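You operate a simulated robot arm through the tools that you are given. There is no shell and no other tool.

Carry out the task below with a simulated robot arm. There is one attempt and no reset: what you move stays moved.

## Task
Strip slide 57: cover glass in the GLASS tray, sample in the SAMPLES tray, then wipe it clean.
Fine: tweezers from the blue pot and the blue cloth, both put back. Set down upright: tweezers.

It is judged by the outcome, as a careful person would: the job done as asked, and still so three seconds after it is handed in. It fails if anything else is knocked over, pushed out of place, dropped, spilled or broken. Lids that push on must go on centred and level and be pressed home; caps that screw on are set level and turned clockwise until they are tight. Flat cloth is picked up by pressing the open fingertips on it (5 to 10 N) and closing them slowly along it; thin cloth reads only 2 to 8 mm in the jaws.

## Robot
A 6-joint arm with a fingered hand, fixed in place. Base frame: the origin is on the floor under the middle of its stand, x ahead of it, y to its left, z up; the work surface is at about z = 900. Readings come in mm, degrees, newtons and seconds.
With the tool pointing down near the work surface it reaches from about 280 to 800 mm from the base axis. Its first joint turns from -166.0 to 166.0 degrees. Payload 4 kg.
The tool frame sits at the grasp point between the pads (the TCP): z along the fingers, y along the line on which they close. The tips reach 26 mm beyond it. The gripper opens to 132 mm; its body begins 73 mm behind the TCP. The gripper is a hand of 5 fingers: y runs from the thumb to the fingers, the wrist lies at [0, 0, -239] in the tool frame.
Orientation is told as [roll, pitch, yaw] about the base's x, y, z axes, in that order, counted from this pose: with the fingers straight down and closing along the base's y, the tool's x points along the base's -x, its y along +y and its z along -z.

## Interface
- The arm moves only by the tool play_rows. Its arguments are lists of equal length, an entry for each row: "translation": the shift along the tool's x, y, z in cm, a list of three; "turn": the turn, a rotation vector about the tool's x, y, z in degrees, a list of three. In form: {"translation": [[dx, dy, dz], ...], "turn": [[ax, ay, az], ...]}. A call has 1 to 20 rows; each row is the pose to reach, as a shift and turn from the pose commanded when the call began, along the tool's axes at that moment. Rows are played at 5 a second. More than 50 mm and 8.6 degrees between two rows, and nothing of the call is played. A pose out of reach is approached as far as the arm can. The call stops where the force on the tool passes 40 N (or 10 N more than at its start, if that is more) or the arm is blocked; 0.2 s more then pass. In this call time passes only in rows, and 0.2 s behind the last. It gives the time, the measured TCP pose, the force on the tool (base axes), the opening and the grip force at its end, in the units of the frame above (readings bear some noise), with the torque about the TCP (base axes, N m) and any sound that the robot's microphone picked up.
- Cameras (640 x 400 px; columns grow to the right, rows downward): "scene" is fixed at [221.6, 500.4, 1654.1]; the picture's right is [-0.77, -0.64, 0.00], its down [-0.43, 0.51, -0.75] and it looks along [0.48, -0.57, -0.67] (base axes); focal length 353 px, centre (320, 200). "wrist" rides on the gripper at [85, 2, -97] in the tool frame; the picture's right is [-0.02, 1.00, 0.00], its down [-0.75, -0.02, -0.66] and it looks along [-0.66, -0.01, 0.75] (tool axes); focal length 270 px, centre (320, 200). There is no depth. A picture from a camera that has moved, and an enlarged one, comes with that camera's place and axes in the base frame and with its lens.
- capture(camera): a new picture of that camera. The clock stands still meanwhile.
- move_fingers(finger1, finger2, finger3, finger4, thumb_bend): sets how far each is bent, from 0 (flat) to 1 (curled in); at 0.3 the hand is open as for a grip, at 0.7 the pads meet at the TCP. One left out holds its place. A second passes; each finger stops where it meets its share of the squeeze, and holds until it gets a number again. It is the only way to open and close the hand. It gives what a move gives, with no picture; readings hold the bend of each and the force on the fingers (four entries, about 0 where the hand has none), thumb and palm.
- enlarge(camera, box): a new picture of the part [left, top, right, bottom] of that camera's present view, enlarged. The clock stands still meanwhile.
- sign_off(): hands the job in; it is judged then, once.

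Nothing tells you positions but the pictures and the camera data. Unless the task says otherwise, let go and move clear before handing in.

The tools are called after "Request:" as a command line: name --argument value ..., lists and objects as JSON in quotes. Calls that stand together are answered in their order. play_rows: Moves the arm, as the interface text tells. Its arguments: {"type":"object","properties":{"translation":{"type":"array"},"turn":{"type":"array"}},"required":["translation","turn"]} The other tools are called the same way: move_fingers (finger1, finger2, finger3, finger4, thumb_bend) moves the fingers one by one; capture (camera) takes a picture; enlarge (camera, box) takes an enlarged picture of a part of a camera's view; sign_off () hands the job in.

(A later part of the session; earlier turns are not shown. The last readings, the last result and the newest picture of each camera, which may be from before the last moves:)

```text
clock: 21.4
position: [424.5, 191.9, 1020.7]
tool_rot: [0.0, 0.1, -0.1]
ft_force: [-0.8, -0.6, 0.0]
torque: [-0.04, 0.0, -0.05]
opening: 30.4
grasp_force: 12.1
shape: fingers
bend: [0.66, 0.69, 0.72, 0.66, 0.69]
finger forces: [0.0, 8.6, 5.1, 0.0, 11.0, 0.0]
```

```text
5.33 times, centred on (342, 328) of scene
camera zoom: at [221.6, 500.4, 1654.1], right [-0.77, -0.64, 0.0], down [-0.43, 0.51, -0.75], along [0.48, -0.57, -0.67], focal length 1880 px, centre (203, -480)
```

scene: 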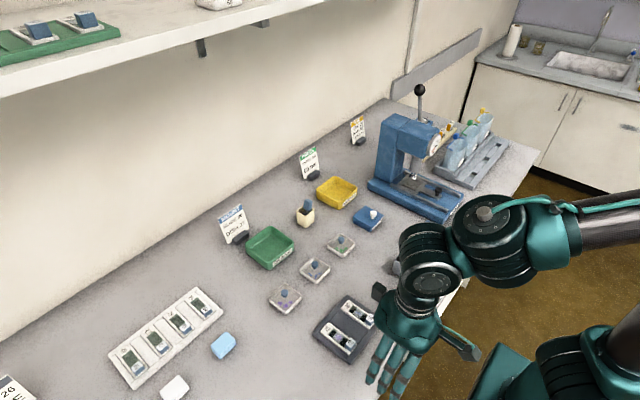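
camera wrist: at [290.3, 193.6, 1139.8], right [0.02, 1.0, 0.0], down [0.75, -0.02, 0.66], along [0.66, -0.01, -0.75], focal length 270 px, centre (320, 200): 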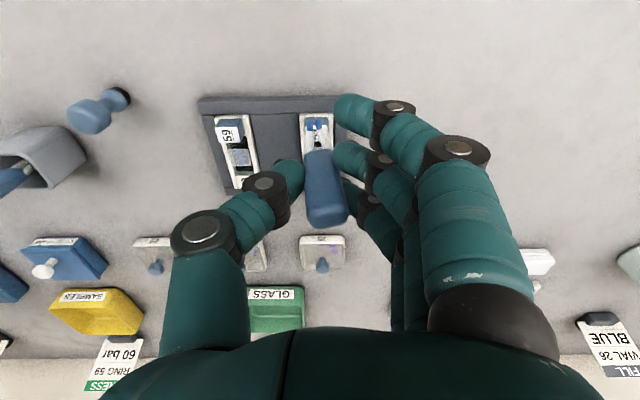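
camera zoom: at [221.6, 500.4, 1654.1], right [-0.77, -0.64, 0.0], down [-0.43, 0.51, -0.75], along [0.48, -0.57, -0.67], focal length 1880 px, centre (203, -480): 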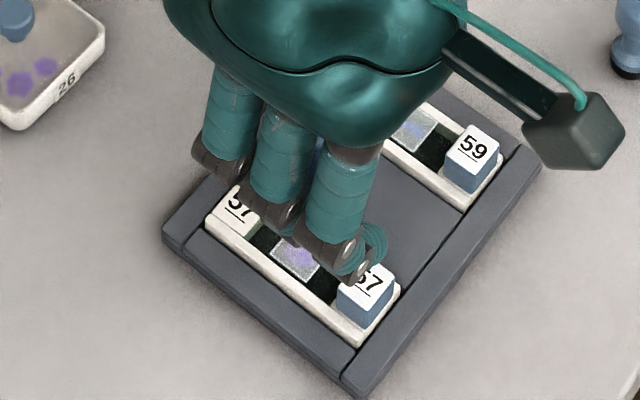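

The tips line up with the glass when I descend. I go down 11 mm slowly and look again before touching.

Request:
play_rows --translation '[[0, 0, 0.4], [0, 0, 0.8], [0, 0, 1.1]]' --turn '[[0, 0, 0], [0, 0, 0], [0, 0, 0]]'

Request:
enlarge --camera "wrist" --box '[280, 80, 360, 160]'

```text
clock: 22.2
position: [422.8, 192.4, 1008.3]
tool_rot: [0.0, 0.0, 0.0]
ft_force: [-0.1, 0.5, 0.3]
torque: [0.0, 0.01, -0.01]
opening: 30.5
grasp_force: 12.5
shape: fingers
bend: [0.66, 0.69, 0.72, 0.66, 0.69]
finger forces: [0.0, 8.6, 5.1, 0.0, 10.9, 0.0]
```

```text
5.00 times, centred on (320, 120) of wrist
camera zoom: at [339.6, 194.7, 1105.9], right [0.02, 1.0, 0.0], down [0.75, -0.02, 0.66], along [0.66, -0.01, -0.75], focal length 1351 px, centre (320, 600)
```

zoom: 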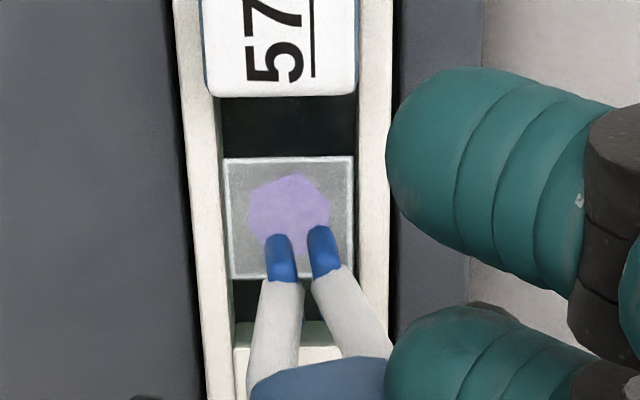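

Request:
play_rows --translation '[[0, 0, 0.1], [0, 0, 0.2], [0, 0, 0.3]]' --turn '[[0, 0, 0], [0, 0, 0], [0, 0, 0]]'

Request:
enlarge --camera "wrist" --box '[280, 80, 360, 160]'

```text
clock: 23.0
position: [424.4, 192.8, 1005.6]
tool_rot: [0.1, 0.0, 0.0]
ft_force: [-0.1, -0.5, 0.4]
torque: [0.02, -0.02, 0.0]
opening: 30.5
grasp_force: 12.3
shape: fingers
bend: [0.66, 0.69, 0.72, 0.66, 0.69]
finger forces: [0.0, 8.6, 5.0, 0.1, 11.0, 0.0]
```

```text
5.00 times, centred on (320, 120) of wrist
camera zoom: at [339.3, 194.6, 1102.8], right [0.02, 1.0, 0.0], down [0.75, -0.02, 0.66], along [0.66, -0.01, -0.75], focal length 1351 px, centre (320, 600)
```

zoom: 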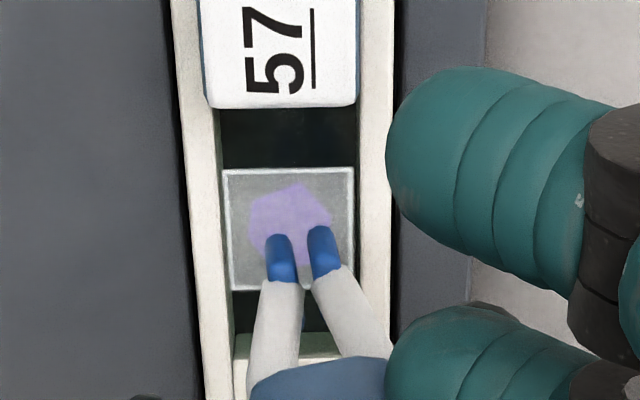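

Request:
play_rows --translation '[[0, 0, 0.1], [0, 0, 0.2], [0, 0, 0.3]]' --turn '[[0, 0, 0], [0, 0, 0], [0, 0, 0]]'

Request:
enlarge --camera "wrist" --box '[280, 80, 360, 160]'

```text
clock: 23.8
position: [424.6, 191.5, 1002.6]
tool_rot: [0.0, -0.1, 0.0]
ft_force: [0.8, -0.2, -0.1]
torque: [0.02, -0.01, 0.0]
opening: 30.4
grasp_force: 12.7
shape: fingers
bend: [0.66, 0.69, 0.72, 0.66, 0.69]
finger forces: [0.1, 8.6, 5.1, 0.0, 10.8, 0.0]
```

```text
5.00 times, centred on (320, 120) of wrist
camera zoom: at [339.8, 194.4, 1099.6], right [0.02, 1.0, 0.0], down [0.75, -0.02, 0.66], along [0.66, -0.01, -0.75], focal length 1351 px, centre (320, 600)
```

zoom: 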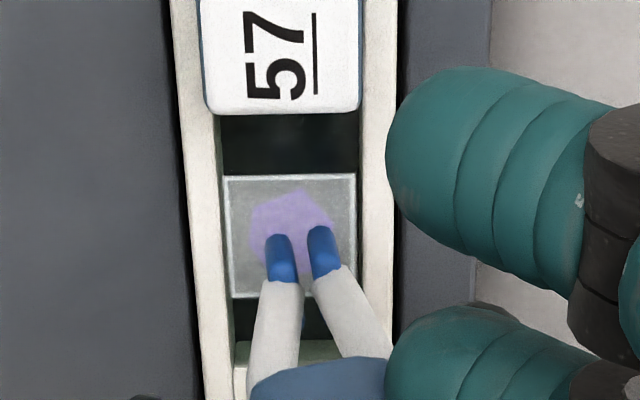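

Request:
play_rows --translation '[[0, 0, 0.1], [0, 0, 0.2]]' --turn '[[0, 0, 0], [0, 0, 0]]'

Request:
enlarge --camera "wrist" --box '[280, 80, 360, 160]'

```text
clock: 24.4
position: [425.7, 192.1, 1001.4]
tool_rot: [0.0, 0.1, 0.0]
ft_force: [0.0, 0.0, 0.3]
torque: [0.0, 0.04, -0.01]
opening: 30.3
grasp_force: 12.1
shape: fingers
bend: [0.66, 0.69, 0.72, 0.66, 0.69]
finger forces: [0.1, 8.6, 5.1, 0.0, 10.7, 0.0]
```

```text
5.00 times, centred on (320, 120) of wrist
camera zoom: at [340.0, 194.7, 1098.0], right [0.02, 1.0, 0.0], down [0.75, -0.02, 0.66], along [0.66, -0.01, -0.75], focal length 1351 px, centre (320, 600)
```

zoom: 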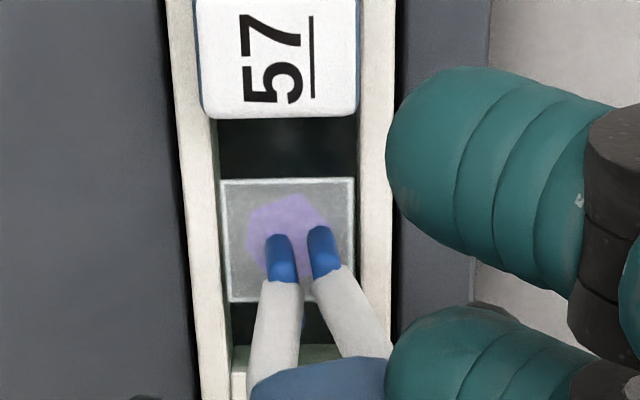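

Request:
play_rows --translation '[[0, 0, 0.1], [0, 0, 0.2]]' --turn '[[0, 0, 0], [0, 0, 0]]'

Request:
enlarge --camera "wrist" --box '[280, 80, 360, 160]'

```text
clock: 25.0
position: [424.2, 193.0, 1000.3]
tool_rot: [-0.1, 0.0, 0.0]
ft_force: [1.7, -1.2, -0.8]
torque: [-0.01, -0.01, -0.02]
opening: 30.4
grasp_force: 12.5
shape: fingers
bend: [0.66, 0.69, 0.72, 0.66, 0.69]
finger forces: [0.0, 8.6, 5.1, 0.0, 10.8, 0.0]
```

```text
5.00 times, centred on (320, 120) of wrist
camera zoom: at [339.7, 194.6, 1096.4], right [0.02, 1.0, 0.0], down [0.75, -0.02, 0.66], along [0.66, -0.01, -0.75], focal length 1351 px, centre (320, 600)
```

zoom: 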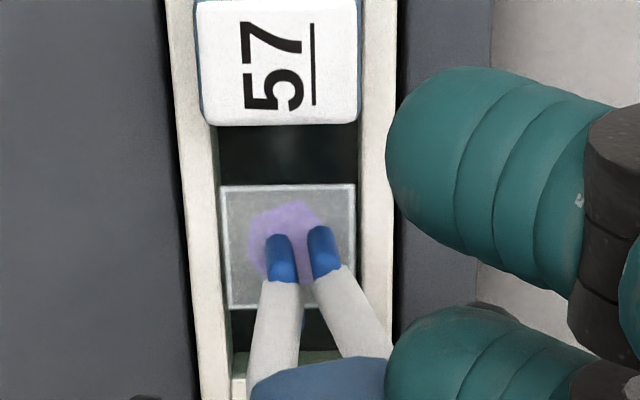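

Request:
play_rows --translation '[[0, 0, 0.1], [0, 0, 0.2]]' --turn '[[0, 0, 0], [0, 0, 0]]'

Request:
enlarge --camera "wrist" --box '[280, 80, 360, 160]'

```text
clock: 25.6
position: [424.1, 191.6, 997.5]
tool_rot: [-0.1, 0.0, -0.1]
ft_force: [0.1, -0.1, 0.0]
torque: [0.0, 0.01, -0.02]
opening: 30.5
grasp_force: 11.9
shape: fingers
bend: [0.66, 0.69, 0.72, 0.66, 0.69]
finger forces: [0.0, 8.6, 5.1, 0.0, 10.8, 0.0]
```

```text
5.00 times, centred on (320, 120) of wrist
camera zoom: at [339.9, 194.6, 1094.5], right [0.02, 1.0, 0.0], down [0.75, -0.02, 0.66], along [0.66, -0.01, -0.75], focal length 1351 px, centre (320, 600)
```

zoom: 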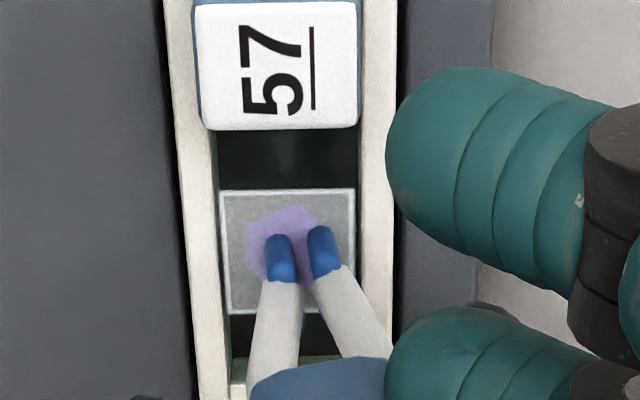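

Request:
play_rows --translation '[[0, 0, 0.1], [0, 0, 0.2]]' --turn '[[0, 0, 0], [0, 0, 0]]'

Request:
enlarge --camera "wrist" --box '[280, 80, 360, 160]'

```text
clock: 26.2
position: [424.9, 191.6, 996.7]
tool_rot: [0.0, 0.0, 0.0]
ft_force: [-0.2, -0.5, -0.2]
torque: [-0.03, -0.01, 0.01]
opening: 30.8
grasp_force: 12.0
shape: fingers
bend: [0.66, 0.69, 0.72, 0.66, 0.69]
finger forces: [0.0, 8.6, 5.0, 0.0, 10.9, 0.1]
```

```text
5.00 times, centred on (320, 120) of wrist
camera zoom: at [340.0, 194.4, 1093.0], right [0.02, 1.0, 0.0], down [0.75, -0.02, 0.66], along [0.66, -0.01, -0.75], focal length 1351 px, centre (320, 600)
```

zoom: 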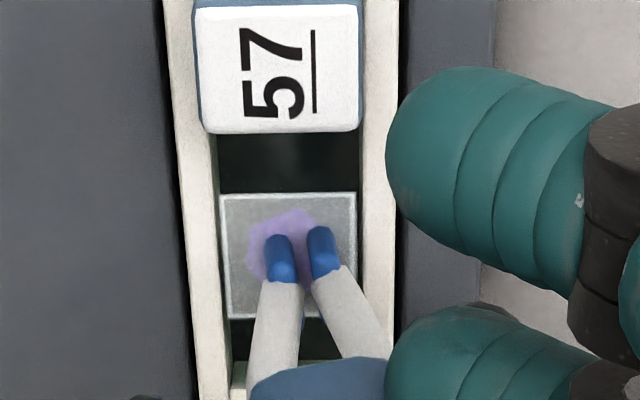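

Request:
play_rows --translation '[[0, 0, 0.1], [0, 0, 0.2]]' --turn '[[0, 0, 0], [0, 0, 0]]'

Request:
enlarge --camera "wrist" --box '[280, 80, 360, 160]'

```text
clock: 26.8
position: [423.7, 193.2, 994.7]
tool_rot: [0.2, -0.1, 0.0]
ft_force: [-0.3, -0.6, 13.4]
torque: [-0.01, 0.01, 0.01]
opening: 30.0
grasp_force: 15.5
shape: fingers
bend: [0.66, 0.7, 0.73, 0.66, 0.69]
finger forces: [0.1, 9.9, 7.1, 0.1, 14.2, 0.0]
```

```text
5.00 times, centred on (320, 120) of wrist
camera zoom: at [339.6, 195.2, 1091.1], right [0.02, 1.0, 0.0], down [0.75, -0.02, 0.66], along [0.66, -0.01, -0.75], focal length 1351 px, centre (320, 600)
```

zoom: 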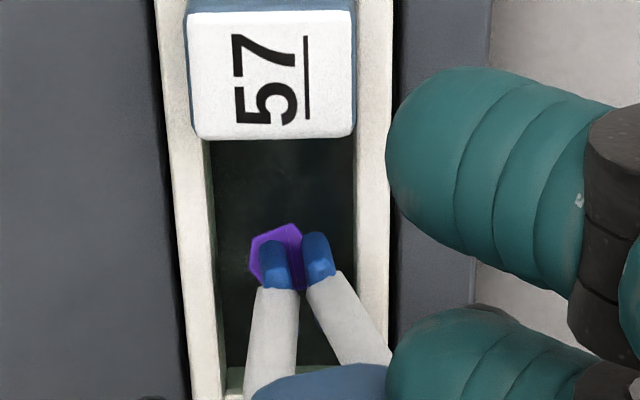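

Request:
enlarge --camera "scene" --box '[310, 290, 374, 365]'

Request:
capture --camera "wrist"

Request:
capture --camera "scene"

Request:
enlarge --camera "wrist" --box '[295, 105, 345, 155]'

```text
5.33 times, centred on (342, 328) of scene
camera zoom: at [221.6, 500.4, 1654.1], right [-0.77, -0.64, 0.0], down [-0.43, 0.51, -0.75], along [0.48, -0.57, -0.67], focal length 1880 px, centre (203, -480)
```

zoom: 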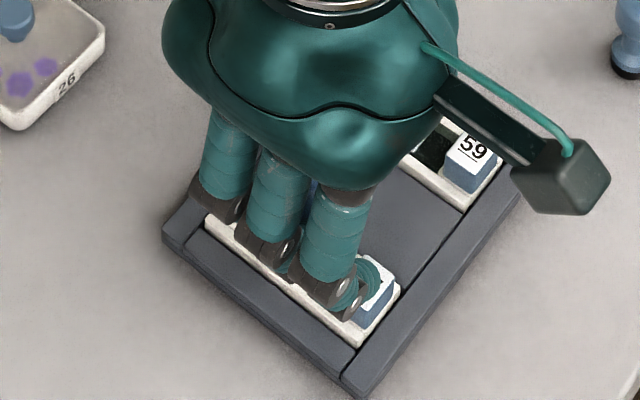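

```text
taken
camera wrist: at [339.6, 195.2, 1091.1], right [0.02, 1.0, 0.0], down [0.75, -0.02, 0.66], along [0.66, -0.01, -0.75], focal length 270 px, centre (320, 200)
```

wrist: 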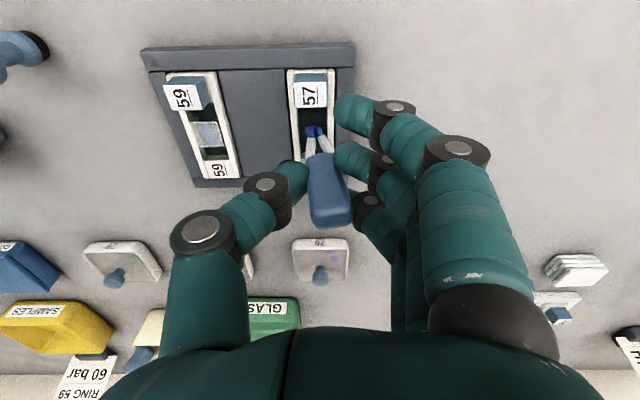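

```text
taken
```

scene: 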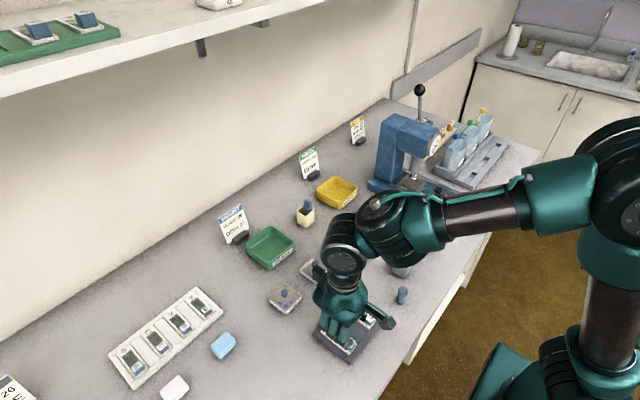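

```text
8.00 times, centred on (320, 130) of wrist
camera zoom: at [339.6, 195.2, 1091.1], right [0.02, 1.0, 0.0], down [0.75, -0.02, 0.66], along [0.66, -0.01, -0.75], focal length 2162 px, centre (320, 760)
```

zoom: 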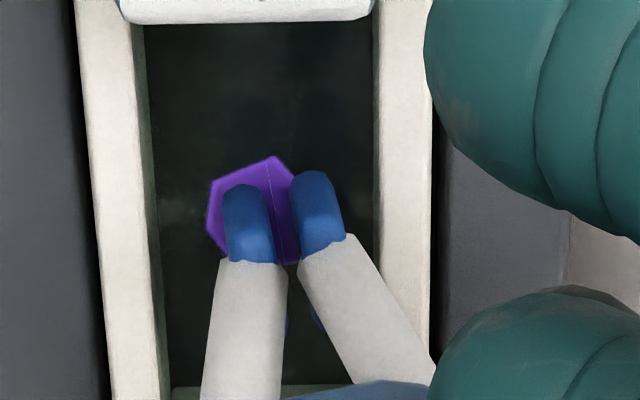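

The glass no longer shows over the sample, and the force rose to 13 N. I lift gently and look for the glass at the tips.

Request:
play_rows --translation '[[0, 0, -0.2], [0, 0, -0.6], [0, 0, -1.2], [0, 0, -2.0]]' --turn '[[0, 0, 0], [0, 0, 0], [0, 0, 0], [0, 0, 0]]'

Request:
enlarge --camera "wrist" --box '[280, 80, 360, 160]'

Request:
enlarge --camera "wrist" --box '[295, 105, 345, 155]'

Request:
enlarge --camera "scene" --box '[310, 290, 374, 365]'

```text
clock: 27.8
position: [424.1, 192.8, 1013.1]
tool_rot: [0.0, 0.0, -0.1]
ft_force: [-0.4, 0.2, 0.4]
torque: [0.03, 0.01, 0.03]
opening: 30.2
grasp_force: 12.9
shape: fingers
bend: [0.66, 0.7, 0.73, 0.66, 0.69]
finger forces: [0.0, 9.1, 5.8, 0.0, 10.9, 0.0]
```

```text
5.00 times, centred on (320, 120) of wrist
camera zoom: at [339.7, 195.0, 1110.5], right [0.02, 1.0, 0.0], down [0.75, -0.02, 0.66], along [0.66, -0.01, -0.75], focal length 1351 px, centre (320, 600)
```

zoom: 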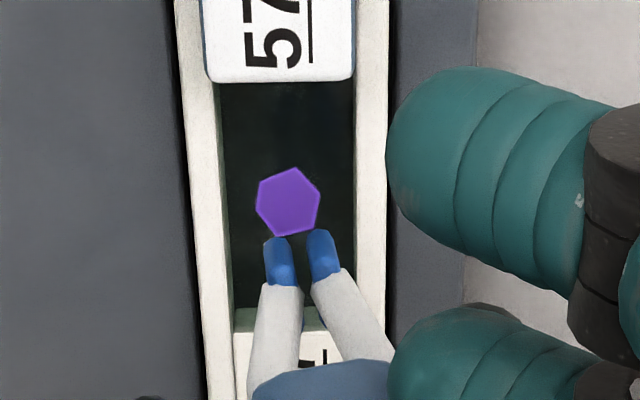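

```text
8.00 times, centred on (320, 130) of wrist
camera zoom: at [339.7, 195.0, 1110.5], right [0.02, 1.0, 0.0], down [0.75, -0.02, 0.66], along [0.66, -0.01, -0.75], focal length 2162 px, centre (320, 760)
```

zoom: 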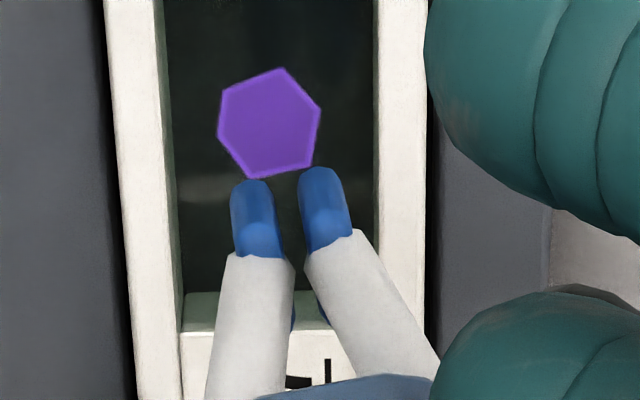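

```text
5.33 times, centred on (342, 328) of scene
camera zoom: at [221.6, 500.4, 1654.1], right [-0.77, -0.64, 0.0], down [-0.43, 0.51, -0.75], along [0.48, -0.57, -0.67], focal length 1880 px, centre (203, -480)
```

zoom: 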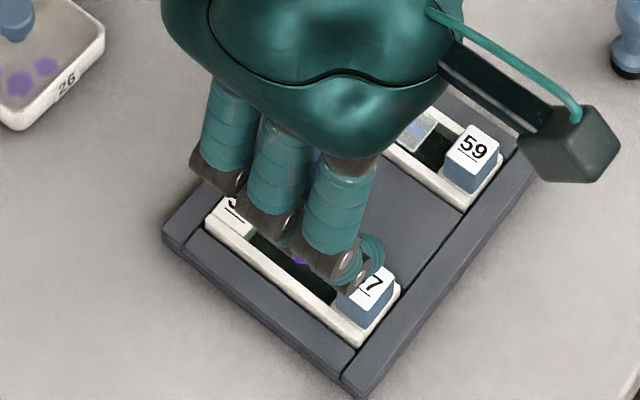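

No break sound was reported and the sample is uncovered; the glass may be held edge-on between the tips. I raise and move over plain bench to see the tips against a light background.

Request:
play_rows --translation '[[0, 0, -1.5], [0, 0, -3.5], [0, 1.0, -5.0], [0, 3.5, -5.0], [0, 6.0, -5.0], [0, 8.0, -5.0]]' --turn '[[0, 0, 0], [0, 0, 0], [0, 0, 0], [0, 0, 0], [0, 0, 0], [0, 0, 0]]'

Request:
enlarge --camera "wrist" --box '[295, 95, 345, 145]'

Request:
enlarge --camera "wrist" --box '[200, 60, 360, 160]'

Request:
enlarge --camera "scene" --box '[290, 290, 374, 375]'

```text
clock: 29.2
position: [424.6, 271.0, 1063.0]
tool_rot: [0.0, 0.0, -0.1]
ft_force: [1.0, 0.2, 0.2]
torque: [0.01, 0.02, 0.02]
opening: 30.3
grasp_force: 12.8
shape: fingers
bend: [0.66, 0.7, 0.73, 0.66, 0.69]
finger forces: [0.0, 9.2, 5.8, 0.1, 10.6, 0.0]
```

```text
8.00 times, centred on (320, 120) of wrist
camera zoom: at [339.9, 274.1, 1159.7], right [0.02, 1.0, 0.0], down [0.75, -0.02, 0.66], along [0.66, -0.01, -0.75], focal length 2162 px, centre (320, 840)
```

zoom: 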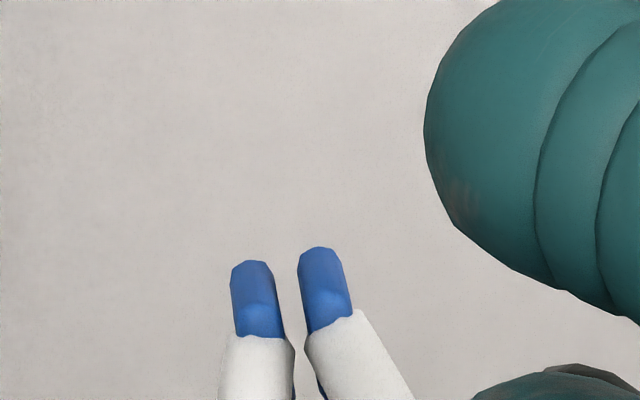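

```text
4.00 times, centred on (280, 110) of wrist
camera zoom: at [339.9, 274.1, 1159.7], right [0.02, 1.0, 0.0], down [0.75, -0.02, 0.66], along [0.66, -0.01, -0.75], focal length 1081 px, centre (480, 560)
```

zoom: 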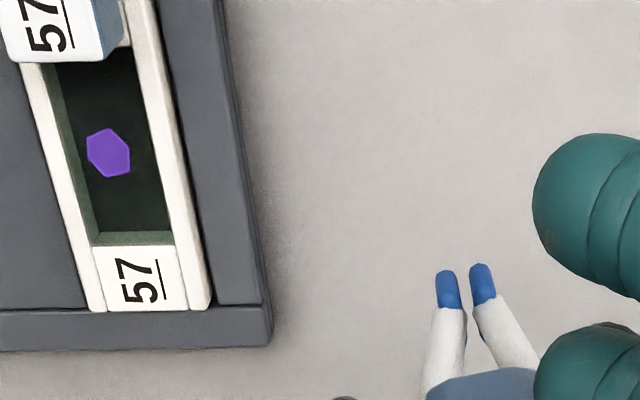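

```text
4.71 times, centred on (332, 332) of scene
camera zoom: at [221.6, 500.4, 1654.1], right [-0.77, -0.64, 0.0], down [-0.43, 0.51, -0.75], along [0.48, -0.57, -0.67], focal length 1659 px, centre (264, -424)
```

zoom: 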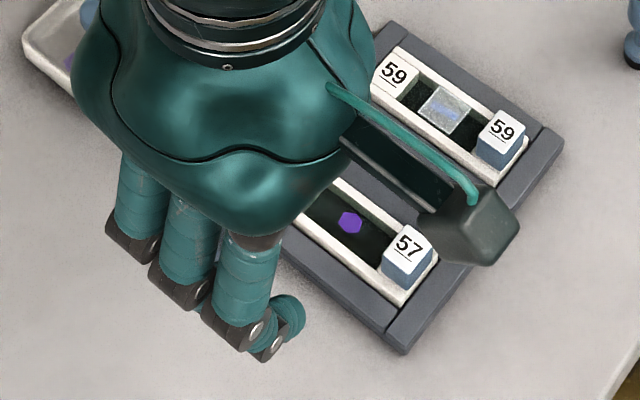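

Request:
capture --camera "wrist"

Request:
enlarge --camera "wrist" --box '[190, 50, 290, 150]'

Request:
enlarge --camera "scene" --box '[335, 310, 385, 360]'

```text
taken
camera wrist: at [339.9, 274.1, 1159.7], right [0.02, 1.0, 0.0], down [0.75, -0.02, 0.66], along [0.66, -0.01, -0.75], focal length 270 px, centre (320, 200)
```

wrist: 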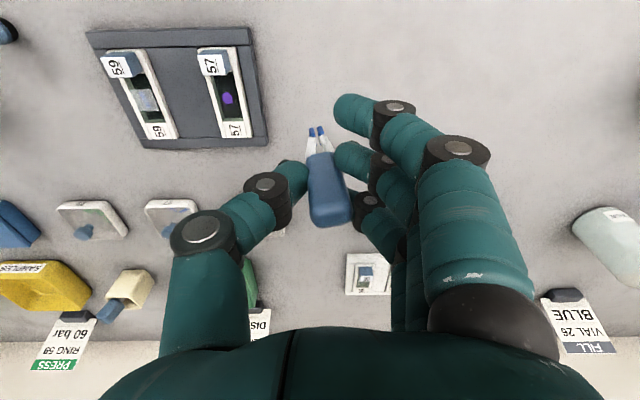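

```text
4.00 times, centred on (240, 100) of wrist
camera zoom: at [339.9, 274.1, 1159.7], right [0.02, 1.0, 0.0], down [0.75, -0.02, 0.66], along [0.66, -0.01, -0.75], focal length 1081 px, centre (640, 600)
```

zoom: 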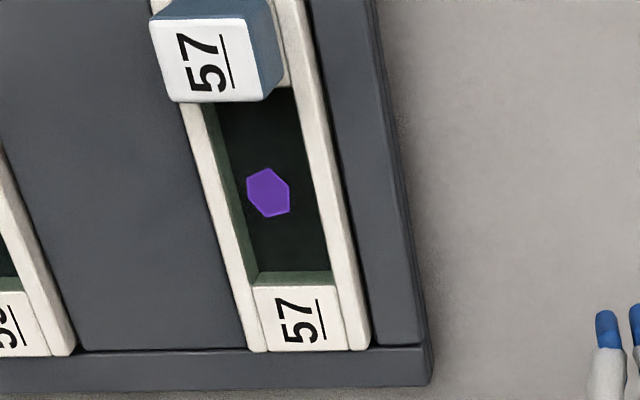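

```text
8.00 times, centred on (360, 335) of scene
camera zoom: at [221.6, 500.4, 1654.1], right [-0.77, -0.64, 0.0], down [-0.43, 0.51, -0.75], along [0.48, -0.57, -0.67], focal length 2820 px, centre (0, -880)
```

zoom: 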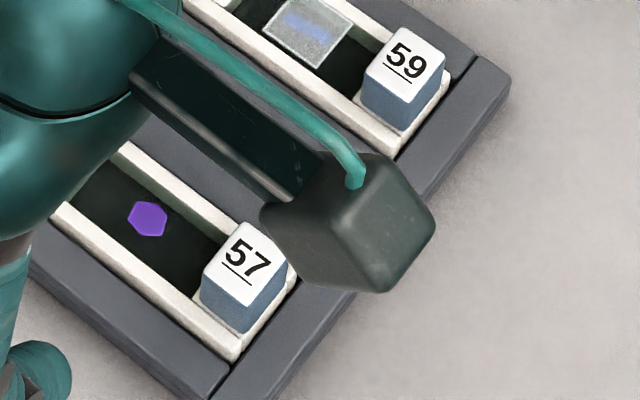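

The glass is visible neither on the slide nor from the wrist; it could be edge-on between the prongs. I turn the hand 60° about its axis so the scene camera can see the tips.

Request:
play_rows --translation '[[0, 0, 0], [0, 0, 0], [0, 0, 0], [0, 0, 0], [0, 0, 0], [0, 0, 0], [0, 0, 0], [0, 0, 0], [0, 0, 0], [0, 0, 0], [0, 0, 0]]' --turn '[[0, 0, 8], [0, 0, 16], [0, 0, 24], [0, 0, 32], [0, 0, 40], [0, 0, 48], [0, 0, 56], [0, 0, 64], [0, 0, 72], [0, 0, 80], [0, 0, 85]]'

Request:
capture --camera "scene"

Request:
enlarge --camera "scene" --box '[280, 290, 374, 385]'

Request:
enlarge --camera "wrist" --box '[240, 60, 400, 180]'

```text
clock: 31.6
position: [424.3, 272.9, 1064.0]
tool_rot: [0.0, 0.1, -85.1]
ft_force: [0.4, -0.7, 0.2]
torque: [0.0, 0.01, 0.0]
opening: 30.5
grasp_force: 13.1
shape: fingers
bend: [0.66, 0.7, 0.73, 0.66, 0.69]
finger forces: [0.1, 9.2, 5.8, 0.0, 10.6, 0.1]
```

```text
taken
```

scene: 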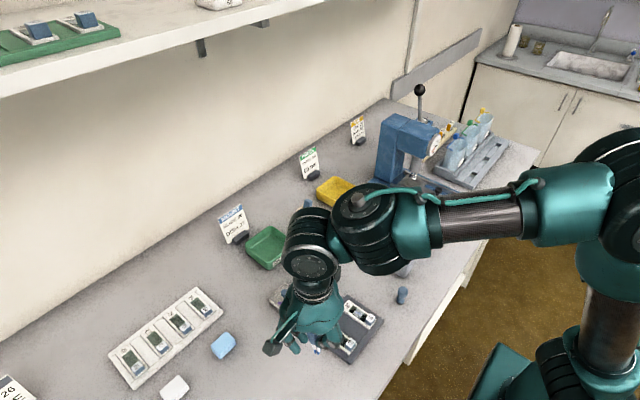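

```text
4.21 times, centred on (327, 338) of scene
camera zoom: at [221.6, 500.4, 1654.1], right [-0.77, -0.64, 0.0], down [-0.43, 0.51, -0.75], along [0.48, -0.57, -0.67], focal length 1484 px, centre (290, -379)
```

zoom: 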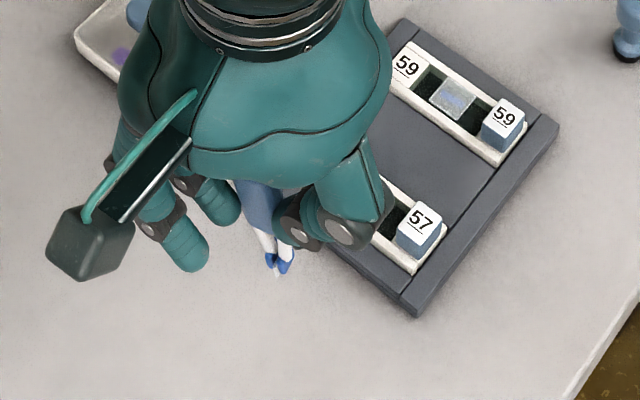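

```text
3.33 times, centred on (320, 120) of wrist
camera zoom: at [419.3, 357.3, 1160.0], right [1.0, 0.06, 0.0], down [0.05, -0.75, 0.66], along [0.04, -0.66, -0.75], focal length 901 px, centre (320, 467)
```

zoom: 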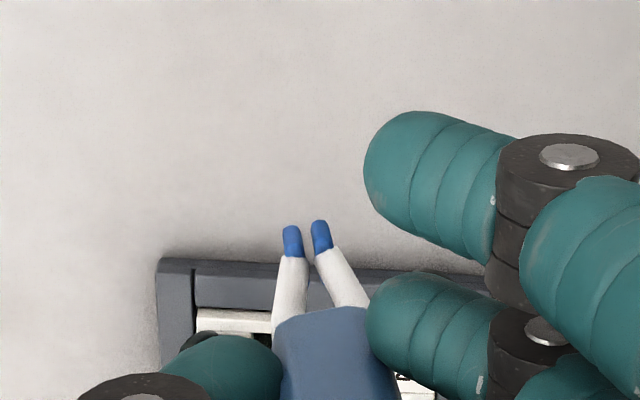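

Request:
enlarge --camera "scene" --box '[295, 335, 345, 365]'

Request:
enlarge --camera "scene" --box '[308, 342, 328, 358]'

```text
12.80 times, centred on (320, 350) of scene
camera zoom: at [221.6, 500.4, 1654.1], right [-0.77, -0.64, 0.0], down [-0.43, 0.51, -0.75], along [0.48, -0.57, -0.67], focal length 4513 px, centre (320, -1720)
```

zoom: 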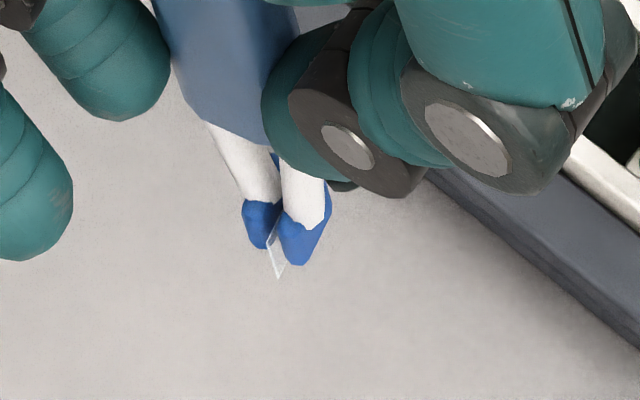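

```text
16.00 times, centred on (318, 350) of scene
camera zoom: at [221.6, 500.4, 1654.1], right [-0.77, -0.64, 0.0], down [-0.43, 0.51, -0.75], along [0.48, -0.57, -0.67], focal length 5641 px, centre (352, -2200)
```

zoom: 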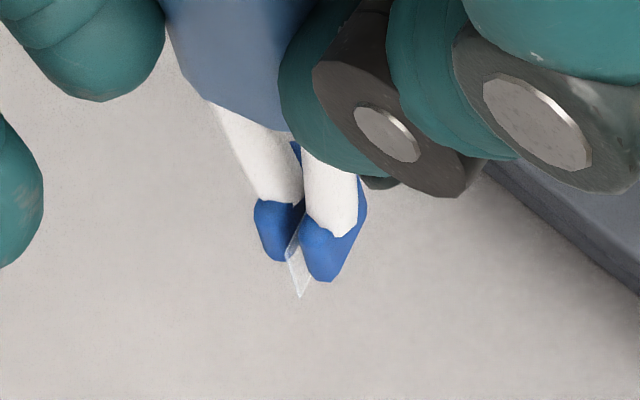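

The cover glass is held upright between the tips, seen edge-on — the pick worked. I turn the hand back and raise it before carrying the glass to the GLASS tray.

Request:
play_rows --translation '[[0, 0, -0.6], [0, 0, -1.2], [0, 0, -1.8], [0, 0, -2.4], [0, 0, -3.0], [0, 0, -3.6], [0, 0, -4.2], [0, 0, -4.8], [0, 0, -5.4], [0, 0, -6.0], [0, 0, -6.0]]' --turn '[[0, 0, -8], [0, 0, -16], [0, 0, -24], [0, 0, -32], [0, 0, -40], [0, 0, -48], [0, 0, -56], [0, 0, -64], [0, 0, -72], [0, 0, -80], [0, 0, -85]]'

Request:
enlarge --camera "scene" --box '[210, 190, 310, 290]'

```text
clock: 34.0
position: [423.6, 272.2, 1123.8]
tool_rot: [0.0, 0.0, 0.1]
ft_force: [-0.7, 0.4, -0.3]
torque: [-0.04, 0.0, -0.03]
opening: 30.3
grasp_force: 13.1
shape: fingers
bend: [0.66, 0.7, 0.73, 0.66, 0.69]
finger forces: [0.0, 9.1, 5.7, 0.0, 10.5, 0.0]
```

```text
4.00 times, centred on (260, 240) of scene
camera zoom: at [221.6, 500.4, 1654.1], right [-0.77, -0.64, 0.0], down [-0.43, 0.51, -0.75], along [0.48, -0.57, -0.67], focal length 1410 px, centre (560, 40)
```

zoom: 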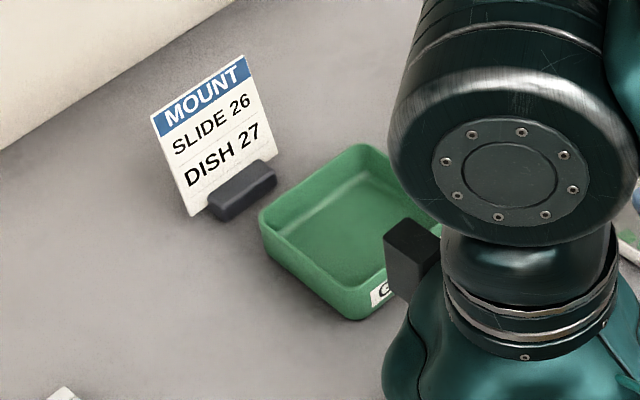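

The tray rim centre works out near (732,103), about 90 mm square. I move toward it at a safe height and take a closer look.

Request:
play_rows --translation '[[-3.1, -2.4, 0], [-6.2, -4.8, 0], [-9.3, -7.2, 0], [-12.4, -9.5, 0], [-15.5, -11.9, 0], [-18.6, -14.3, 0], [-21.6, -16.6, 0]]' --turn '[[0, 0, 0], [0, 0, 0], [0, 0, 0], [0, 0, 0], [0, 0, 0], [0, 0, 0], [0, 0, 0]]'

Request:
capture --camera "wrist"

Request:
capture --camera "scene"

```text
clock: 35.6
position: [641.3, 105.0, 1124.6]
tool_rot: [0.0, 0.0, 0.0]
ft_force: [-0.2, -0.5, -0.5]
torque: [0.01, 0.01, 0.03]
opening: 30.2
grasp_force: 12.0
shape: fingers
bend: [0.66, 0.7, 0.73, 0.66, 0.69]
finger forces: [0.0, 9.0, 6.1, 0.0, 10.1, 0.1]
```

```text
taken
camera wrist: at [556.3, 107.0, 1221.9], right [0.02, 1.0, 0.0], down [0.75, -0.02, 0.66], along [0.66, -0.01, -0.75], focal length 270 px, centre (320, 200)
```

wrist: 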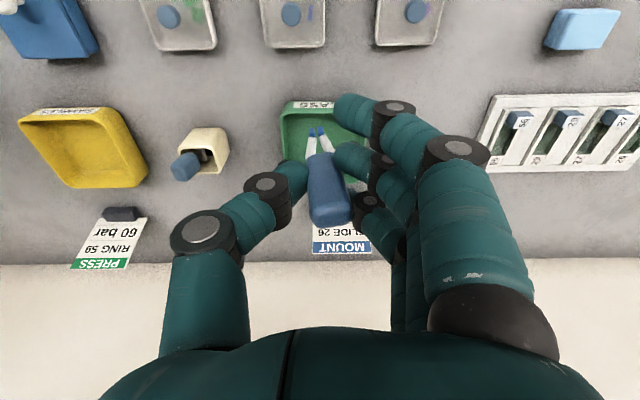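

```text
taken
```

scene: 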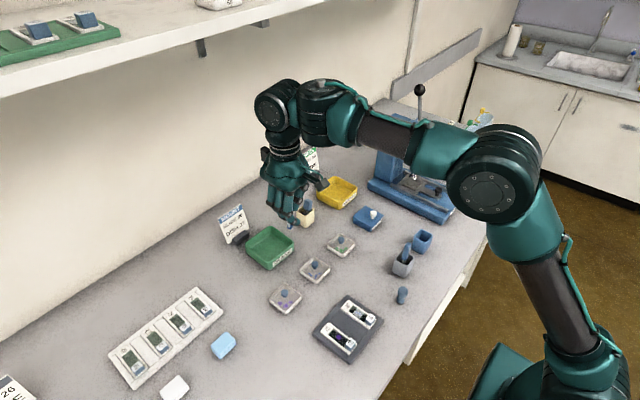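

Request:
enlarge --camera "wrist" --box '[260, 80, 400, 200]'

Request:
enlarge --camera "scene" --box '[240, 210, 340, 280]'

```text
3.33 times, centred on (330, 140) of wrist
camera zoom: at [556.3, 107.0, 1221.9], right [0.02, 1.0, 0.0], down [0.75, -0.02, 0.66], along [0.66, -0.01, -0.75], focal length 901 px, centre (287, 400)
```

zoom: 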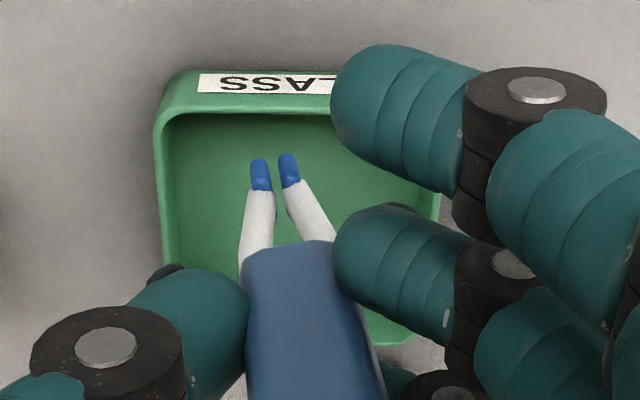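

```text
5.71 times, centred on (290, 245) of scene
camera zoom: at [221.6, 500.4, 1654.1], right [-0.77, -0.64, 0.0], down [-0.43, 0.51, -0.75], along [0.48, -0.57, -0.67], focal length 2015 px, centre (491, -57)
```

zoom: 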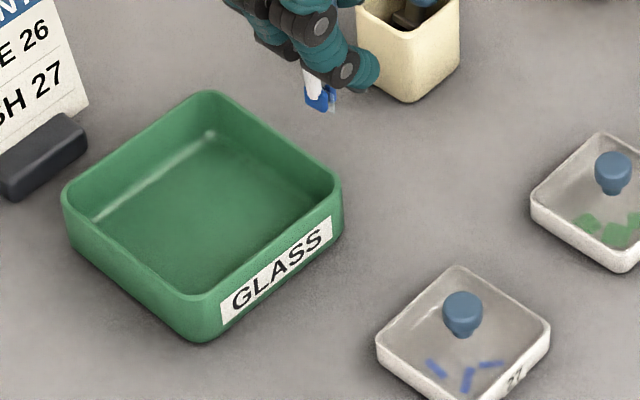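

The tray centre is about (734,104). I move over it and descend to just above the floor.

Request:
play_rows --translation '[[-3.0, 0.1, 0], [-6.0, 0.1, 0], [-8.5, 0.1, 0.5], [-8.5, 0.1, 3.5], [-8.5, 0.1, 6.5], [-8.5, 0.1, 9.0], [-8.5, 0.1, 10.5]]' --turn '[[0, 0, 0], [0, 0, 0], [0, 0, 0], [0, 0, 0], [0, 0, 0], [0, 0, 0], [0, 0, 0]]'

Request:
capture --camera "wrist"

Request:
enlarge --camera "scene" --box '[220, 180, 340, 280]'

```text
clock: 37.2
position: [726.2, 107.2, 1016.5]
tool_rot: [0.0, 0.0, 0.0]
ft_force: [0.2, 0.4, 0.5]
torque: [0.01, -0.01, 0.0]
opening: 30.2
grasp_force: 12.6
shape: fingers
bend: [0.66, 0.7, 0.73, 0.66, 0.69]
finger forces: [0.0, 8.8, 6.3, 0.1, 9.6, 0.0]
```

```text
taken
camera wrist: at [641.5, 109.7, 1114.7], right [0.02, 1.0, 0.0], down [0.75, -0.02, 0.66], along [0.66, -0.01, -0.75], focal length 270 px, centre (320, 200)
```

wrist: 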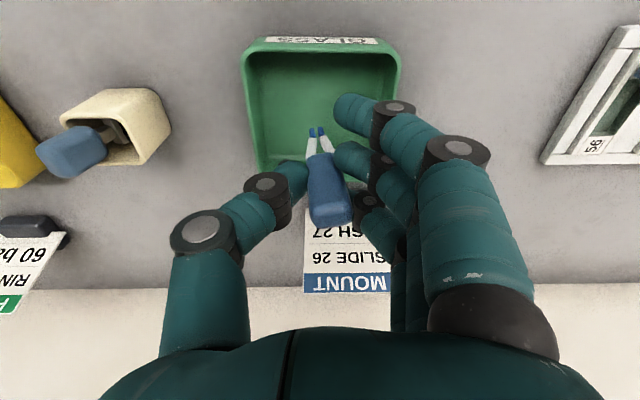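

```text
4.00 times, centred on (280, 230) of scene
camera zoom: at [221.6, 500.4, 1654.1], right [-0.77, -0.64, 0.0], down [-0.43, 0.51, -0.75], along [0.48, -0.57, -0.67], focal length 1410 px, centre (480, 80)
```

zoom: 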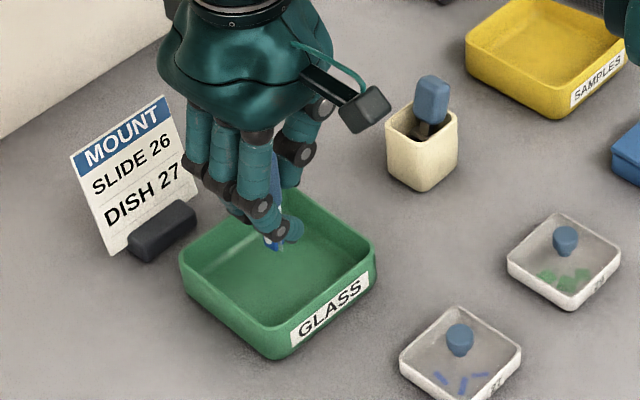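

Request:
play_rows --translation '[[0, 0, 0.4], [0, 0, 0.8], [0, 0, 1.1]]' --turn '[[0, 0, 0], [0, 0, 0], [0, 0, 0]]'

Request:
enlarge --camera "wrist" --box '[280, 80, 360, 160]'

Request:
enlarge --camera "scene" --box '[255, 225, 305, 265]'

```text
clock: 38.0
position: [725.7, 107.4, 1005.9]
tool_rot: [0.0, 0.0, 0.0]
ft_force: [-0.6, -0.4, -0.3]
torque: [-0.02, 0.02, 0.0]
opening: 30.1
grasp_force: 12.6
shape: fingers
bend: [0.66, 0.7, 0.73, 0.66, 0.69]
finger forces: [0.0, 8.8, 6.3, 0.1, 9.5, 0.1]
```

```text
5.00 times, centred on (320, 120) of wrist
camera zoom: at [641.5, 109.9, 1104.2], right [0.02, 1.0, 0.0], down [0.75, -0.02, 0.66], along [0.66, -0.01, -0.75], focal length 1351 px, centre (320, 600)
```

zoom: 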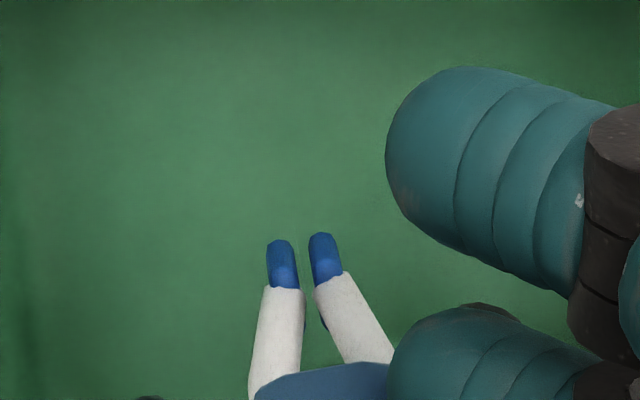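

```text
10.00 times, centred on (280, 245) of scene
camera zoom: at [221.6, 500.4, 1654.1], right [-0.77, -0.64, 0.0], down [-0.43, 0.51, -0.75], along [0.48, -0.57, -0.67], focal length 3526 px, centre (720, -250)
```

zoom: 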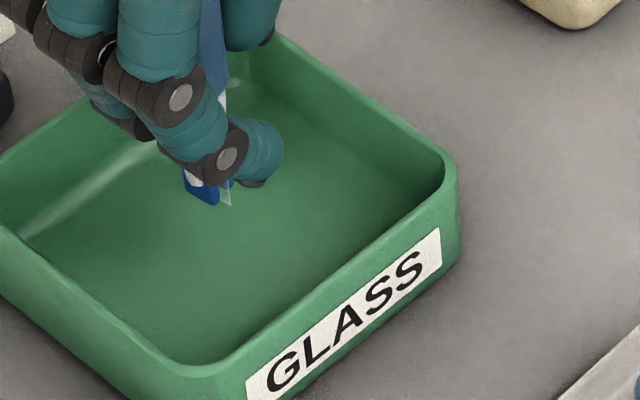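

Request:
play_rows --translation '[[0, 0, 0.2], [0, 0, 0.4]]' --turn '[[0, 0, 0], [0, 0, 0]]'

Request:
play_rows --translation '[[0, 0, 0.15], [0, 0, 0.3]]' --turn '[[0, 0, 0], [0, 0, 0]]'

Request:
enlarge --camera "scene" --box '[255, 225, 305, 265]'

```text
clock: 38.6
position: [726.1, 107.6, 1004.0]
tool_rot: [0.0, -0.1, 0.0]
ft_force: [0.4, -0.3, -0.3]
torque: [0.01, -0.03, 0.01]
opening: 30.3
grasp_force: 12.5
shape: fingers
bend: [0.66, 0.7, 0.73, 0.66, 0.69]
finger forces: [0.2, 8.8, 6.4, 0.0, 9.6, 0.0]
```

```text
clock: 39.2
position: [725.3, 107.7, 1000.5]
tool_rot: [0.0, -0.1, 0.0]
ft_force: [0.1, 0.7, -0.1]
torque: [0.03, -0.01, -0.01]
opening: 30.3
grasp_force: 12.3
shape: fingers
bend: [0.66, 0.7, 0.73, 0.66, 0.69]
finger forces: [0.0, 8.8, 6.4, 0.0, 9.7, 0.0]
```

```text
10.00 times, centred on (280, 245) of scene
camera zoom: at [221.6, 500.4, 1654.1], right [-0.77, -0.64, 0.0], down [-0.43, 0.51, -0.75], along [0.48, -0.57, -0.67], focal length 3526 px, centre (720, -250)
```

zoom: 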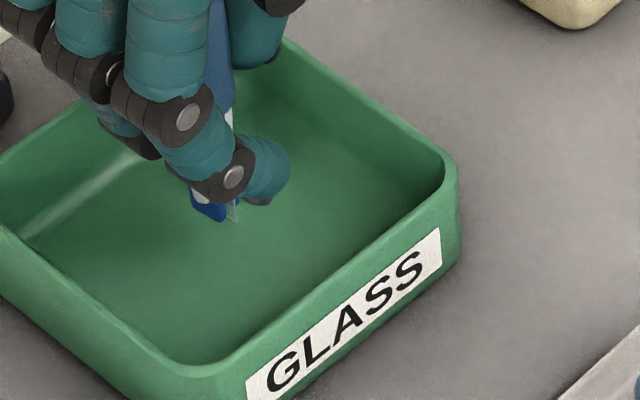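

Request:
play_rows --translation '[[0, 0, 0.1], [0, 0, 0.2]]' --turn '[[0, 0, 0], [0, 0, 0]]'

Request:
play_rows --translation '[[0, 0, 0.1], [0, 0, 0.2]]' --turn '[[0, 0, 0], [0, 0, 0]]'

Request:
enlarge --camera "scene" --box '[255, 225, 305, 265]'

Request:
enlarge --camera "wrist" --box '[280, 80, 360, 160]'

```text
clock: 39.8
position: [724.5, 107.5, 998.3]
tool_rot: [0.0, 0.0, 0.0]
ft_force: [-0.5, -0.2, 0.4]
torque: [0.0, 0.01, 0.03]
opening: 30.0
grasp_force: 13.0
shape: fingers
bend: [0.66, 0.7, 0.73, 0.66, 0.69]
finger forces: [0.0, 8.8, 6.5, 0.0, 9.7, 0.0]
```

```text
clock: 40.4
position: [725.6, 107.6, 996.2]
tool_rot: [-0.1, 0.0, 0.0]
ft_force: [-0.5, -0.7, 0.2]
torque: [0.03, 0.04, 0.02]
opening: 30.4
grasp_force: 12.5
shape: fingers
bend: [0.66, 0.7, 0.73, 0.66, 0.69]
finger forces: [0.0, 8.8, 6.4, 0.0, 9.7, 0.0]
```

```text
10.00 times, centred on (280, 245) of scene
camera zoom: at [221.6, 500.4, 1654.1], right [-0.77, -0.64, 0.0], down [-0.43, 0.51, -0.75], along [0.48, -0.57, -0.67], focal length 3526 px, centre (720, -250)
```

zoom: 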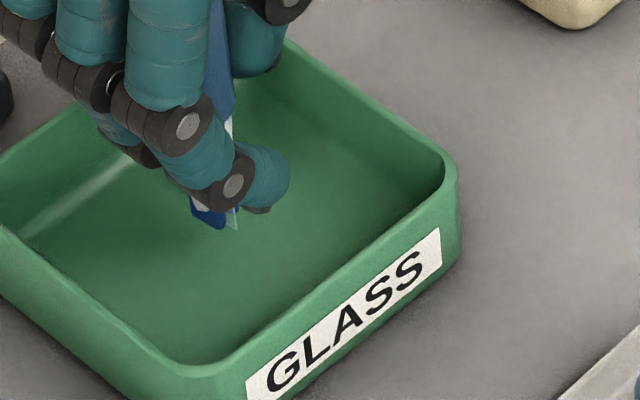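

```text
5.00 times, centred on (320, 120) of wrist
camera zoom: at [641.4, 109.1, 1093.6], right [0.02, 1.0, 0.0], down [0.75, -0.02, 0.66], along [0.66, -0.01, -0.75], focal length 1351 px, centre (320, 600)
```

zoom: 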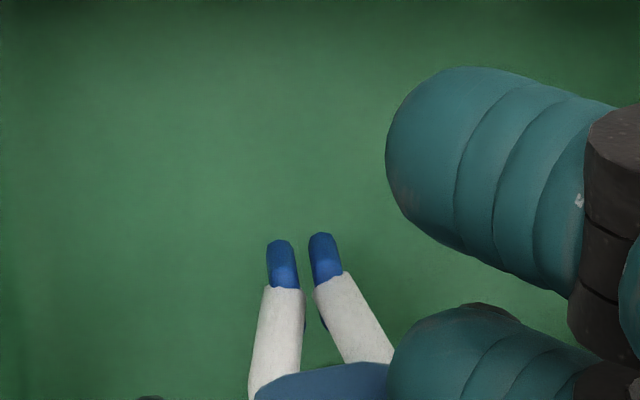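

Request:
play_rows --translation '[[0, 0, 0.1], [0, 0, 0.2]]' --turn '[[0, 0, 0], [0, 0, 0]]'

Request:
play_rows --translation '[[0, 0, 0.1]]' --turn '[[0, 0, 0]]'

Request:
play_rows --translation '[[0, 0, 0.1]]' --turn '[[0, 0, 0]]'

Request:
enlarge --camera "scene" --box '[265, 225, 291, 255]'

```text
clock: 41.0
position: [725.3, 106.7, 995.4]
tool_rot: [0.0, -0.1, 0.1]
ft_force: [-0.4, 0.0, -0.2]
torque: [0.01, 0.01, -0.03]
opening: 30.3
grasp_force: 12.5
shape: fingers
bend: [0.66, 0.7, 0.73, 0.66, 0.69]
finger forces: [0.1, 8.8, 6.5, 0.0, 9.6, 0.1]
```

```text
clock: 41.4
position: [725.9, 107.0, 993.1]
tool_rot: [0.0, 0.0, 0.0]
ft_force: [-0.8, -0.6, -0.3]
torque: [-0.01, 0.03, 0.02]
opening: 30.1
grasp_force: 12.3
shape: fingers
bend: [0.66, 0.7, 0.73, 0.66, 0.69]
finger forces: [0.1, 8.8, 6.4, 0.1, 9.5, 0.0]
```

```text
clock: 41.8
position: [726.3, 106.7, 992.6]
tool_rot: [0.1, 0.0, 0.0]
ft_force: [0.4, 0.2, -0.9]
torque: [-0.01, 0.0, -0.03]
opening: 30.3
grasp_force: 12.2
shape: fingers
bend: [0.66, 0.7, 0.73, 0.66, 0.69]
finger forces: [0.0, 8.9, 6.4, 0.0, 9.6, 0.0]
```

```text
13.33 times, centred on (278, 240) of scene
camera zoom: at [221.6, 500.4, 1654.1], right [-0.77, -0.64, 0.0], down [-0.43, 0.51, -0.75], along [0.48, -0.57, -0.67], focal length 4701 px, centre (880, -333)
```

zoom: 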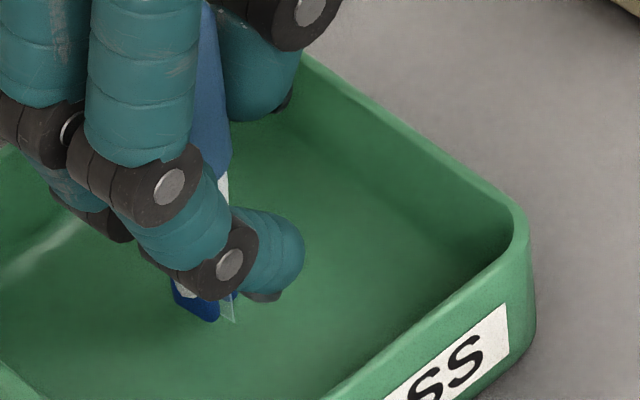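

Request:
play_rows --translation '[[0, 0, 0.1]]' --turn '[[0, 0, 0]]'

Request:
play_rows --translation '[[0, 0, 0.1]]' --turn '[[0, 0, 0]]'

Request:
enlarge --camera "scene" --box '[265, 225, 291, 255]'

Request:
enlarge --camera "wrist" --box '[280, 80, 360, 160]'

```text
clock: 42.2
position: [725.1, 107.3, 991.7]
tool_rot: [0.0, 0.0, 0.0]
ft_force: [0.3, -0.6, -0.6]
torque: [0.02, 0.01, 0.0]
opening: 30.4
grasp_force: 12.6
shape: fingers
bend: [0.66, 0.7, 0.73, 0.66, 0.69]
finger forces: [0.0, 8.9, 6.5, 0.0, 9.6, 0.1]
```

```text
clock: 42.6
position: [724.3, 107.6, 990.8]
tool_rot: [0.0, 0.0, 0.0]
ft_force: [-0.7, 1.0, 0.0]
torque: [-0.02, 0.0, 0.0]
opening: 30.3
grasp_force: 12.3
shape: fingers
bend: [0.66, 0.7, 0.73, 0.66, 0.69]
finger forces: [0.0, 8.8, 6.4, 0.1, 9.6, 0.0]
```

```text
13.33 times, centred on (278, 240) of scene
camera zoom: at [221.6, 500.4, 1654.1], right [-0.77, -0.64, 0.0], down [-0.43, 0.51, -0.75], along [0.48, -0.57, -0.67], focal length 4701 px, centre (880, -333)
```

zoom: 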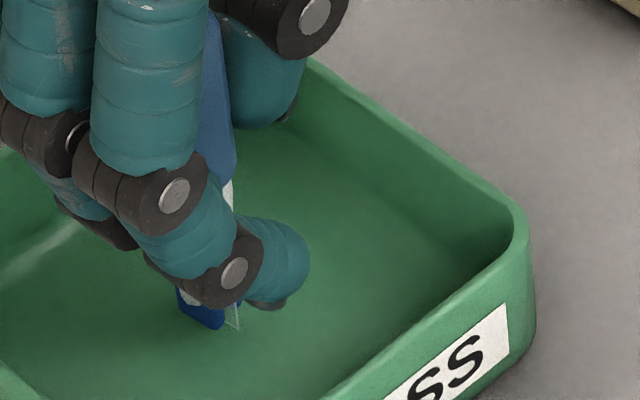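

```text
5.00 times, centred on (320, 120) of wrist
camera zoom: at [640.9, 109.6, 1087.2], right [0.02, 1.0, 0.0], down [0.75, -0.02, 0.66], along [0.66, -0.01, -0.75], focal length 1351 px, centre (320, 600)
```

zoom: 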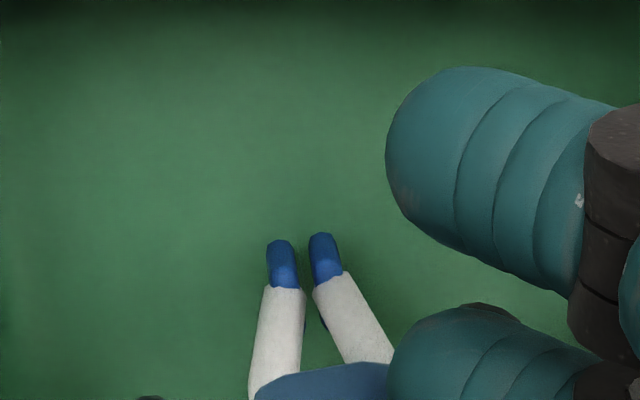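

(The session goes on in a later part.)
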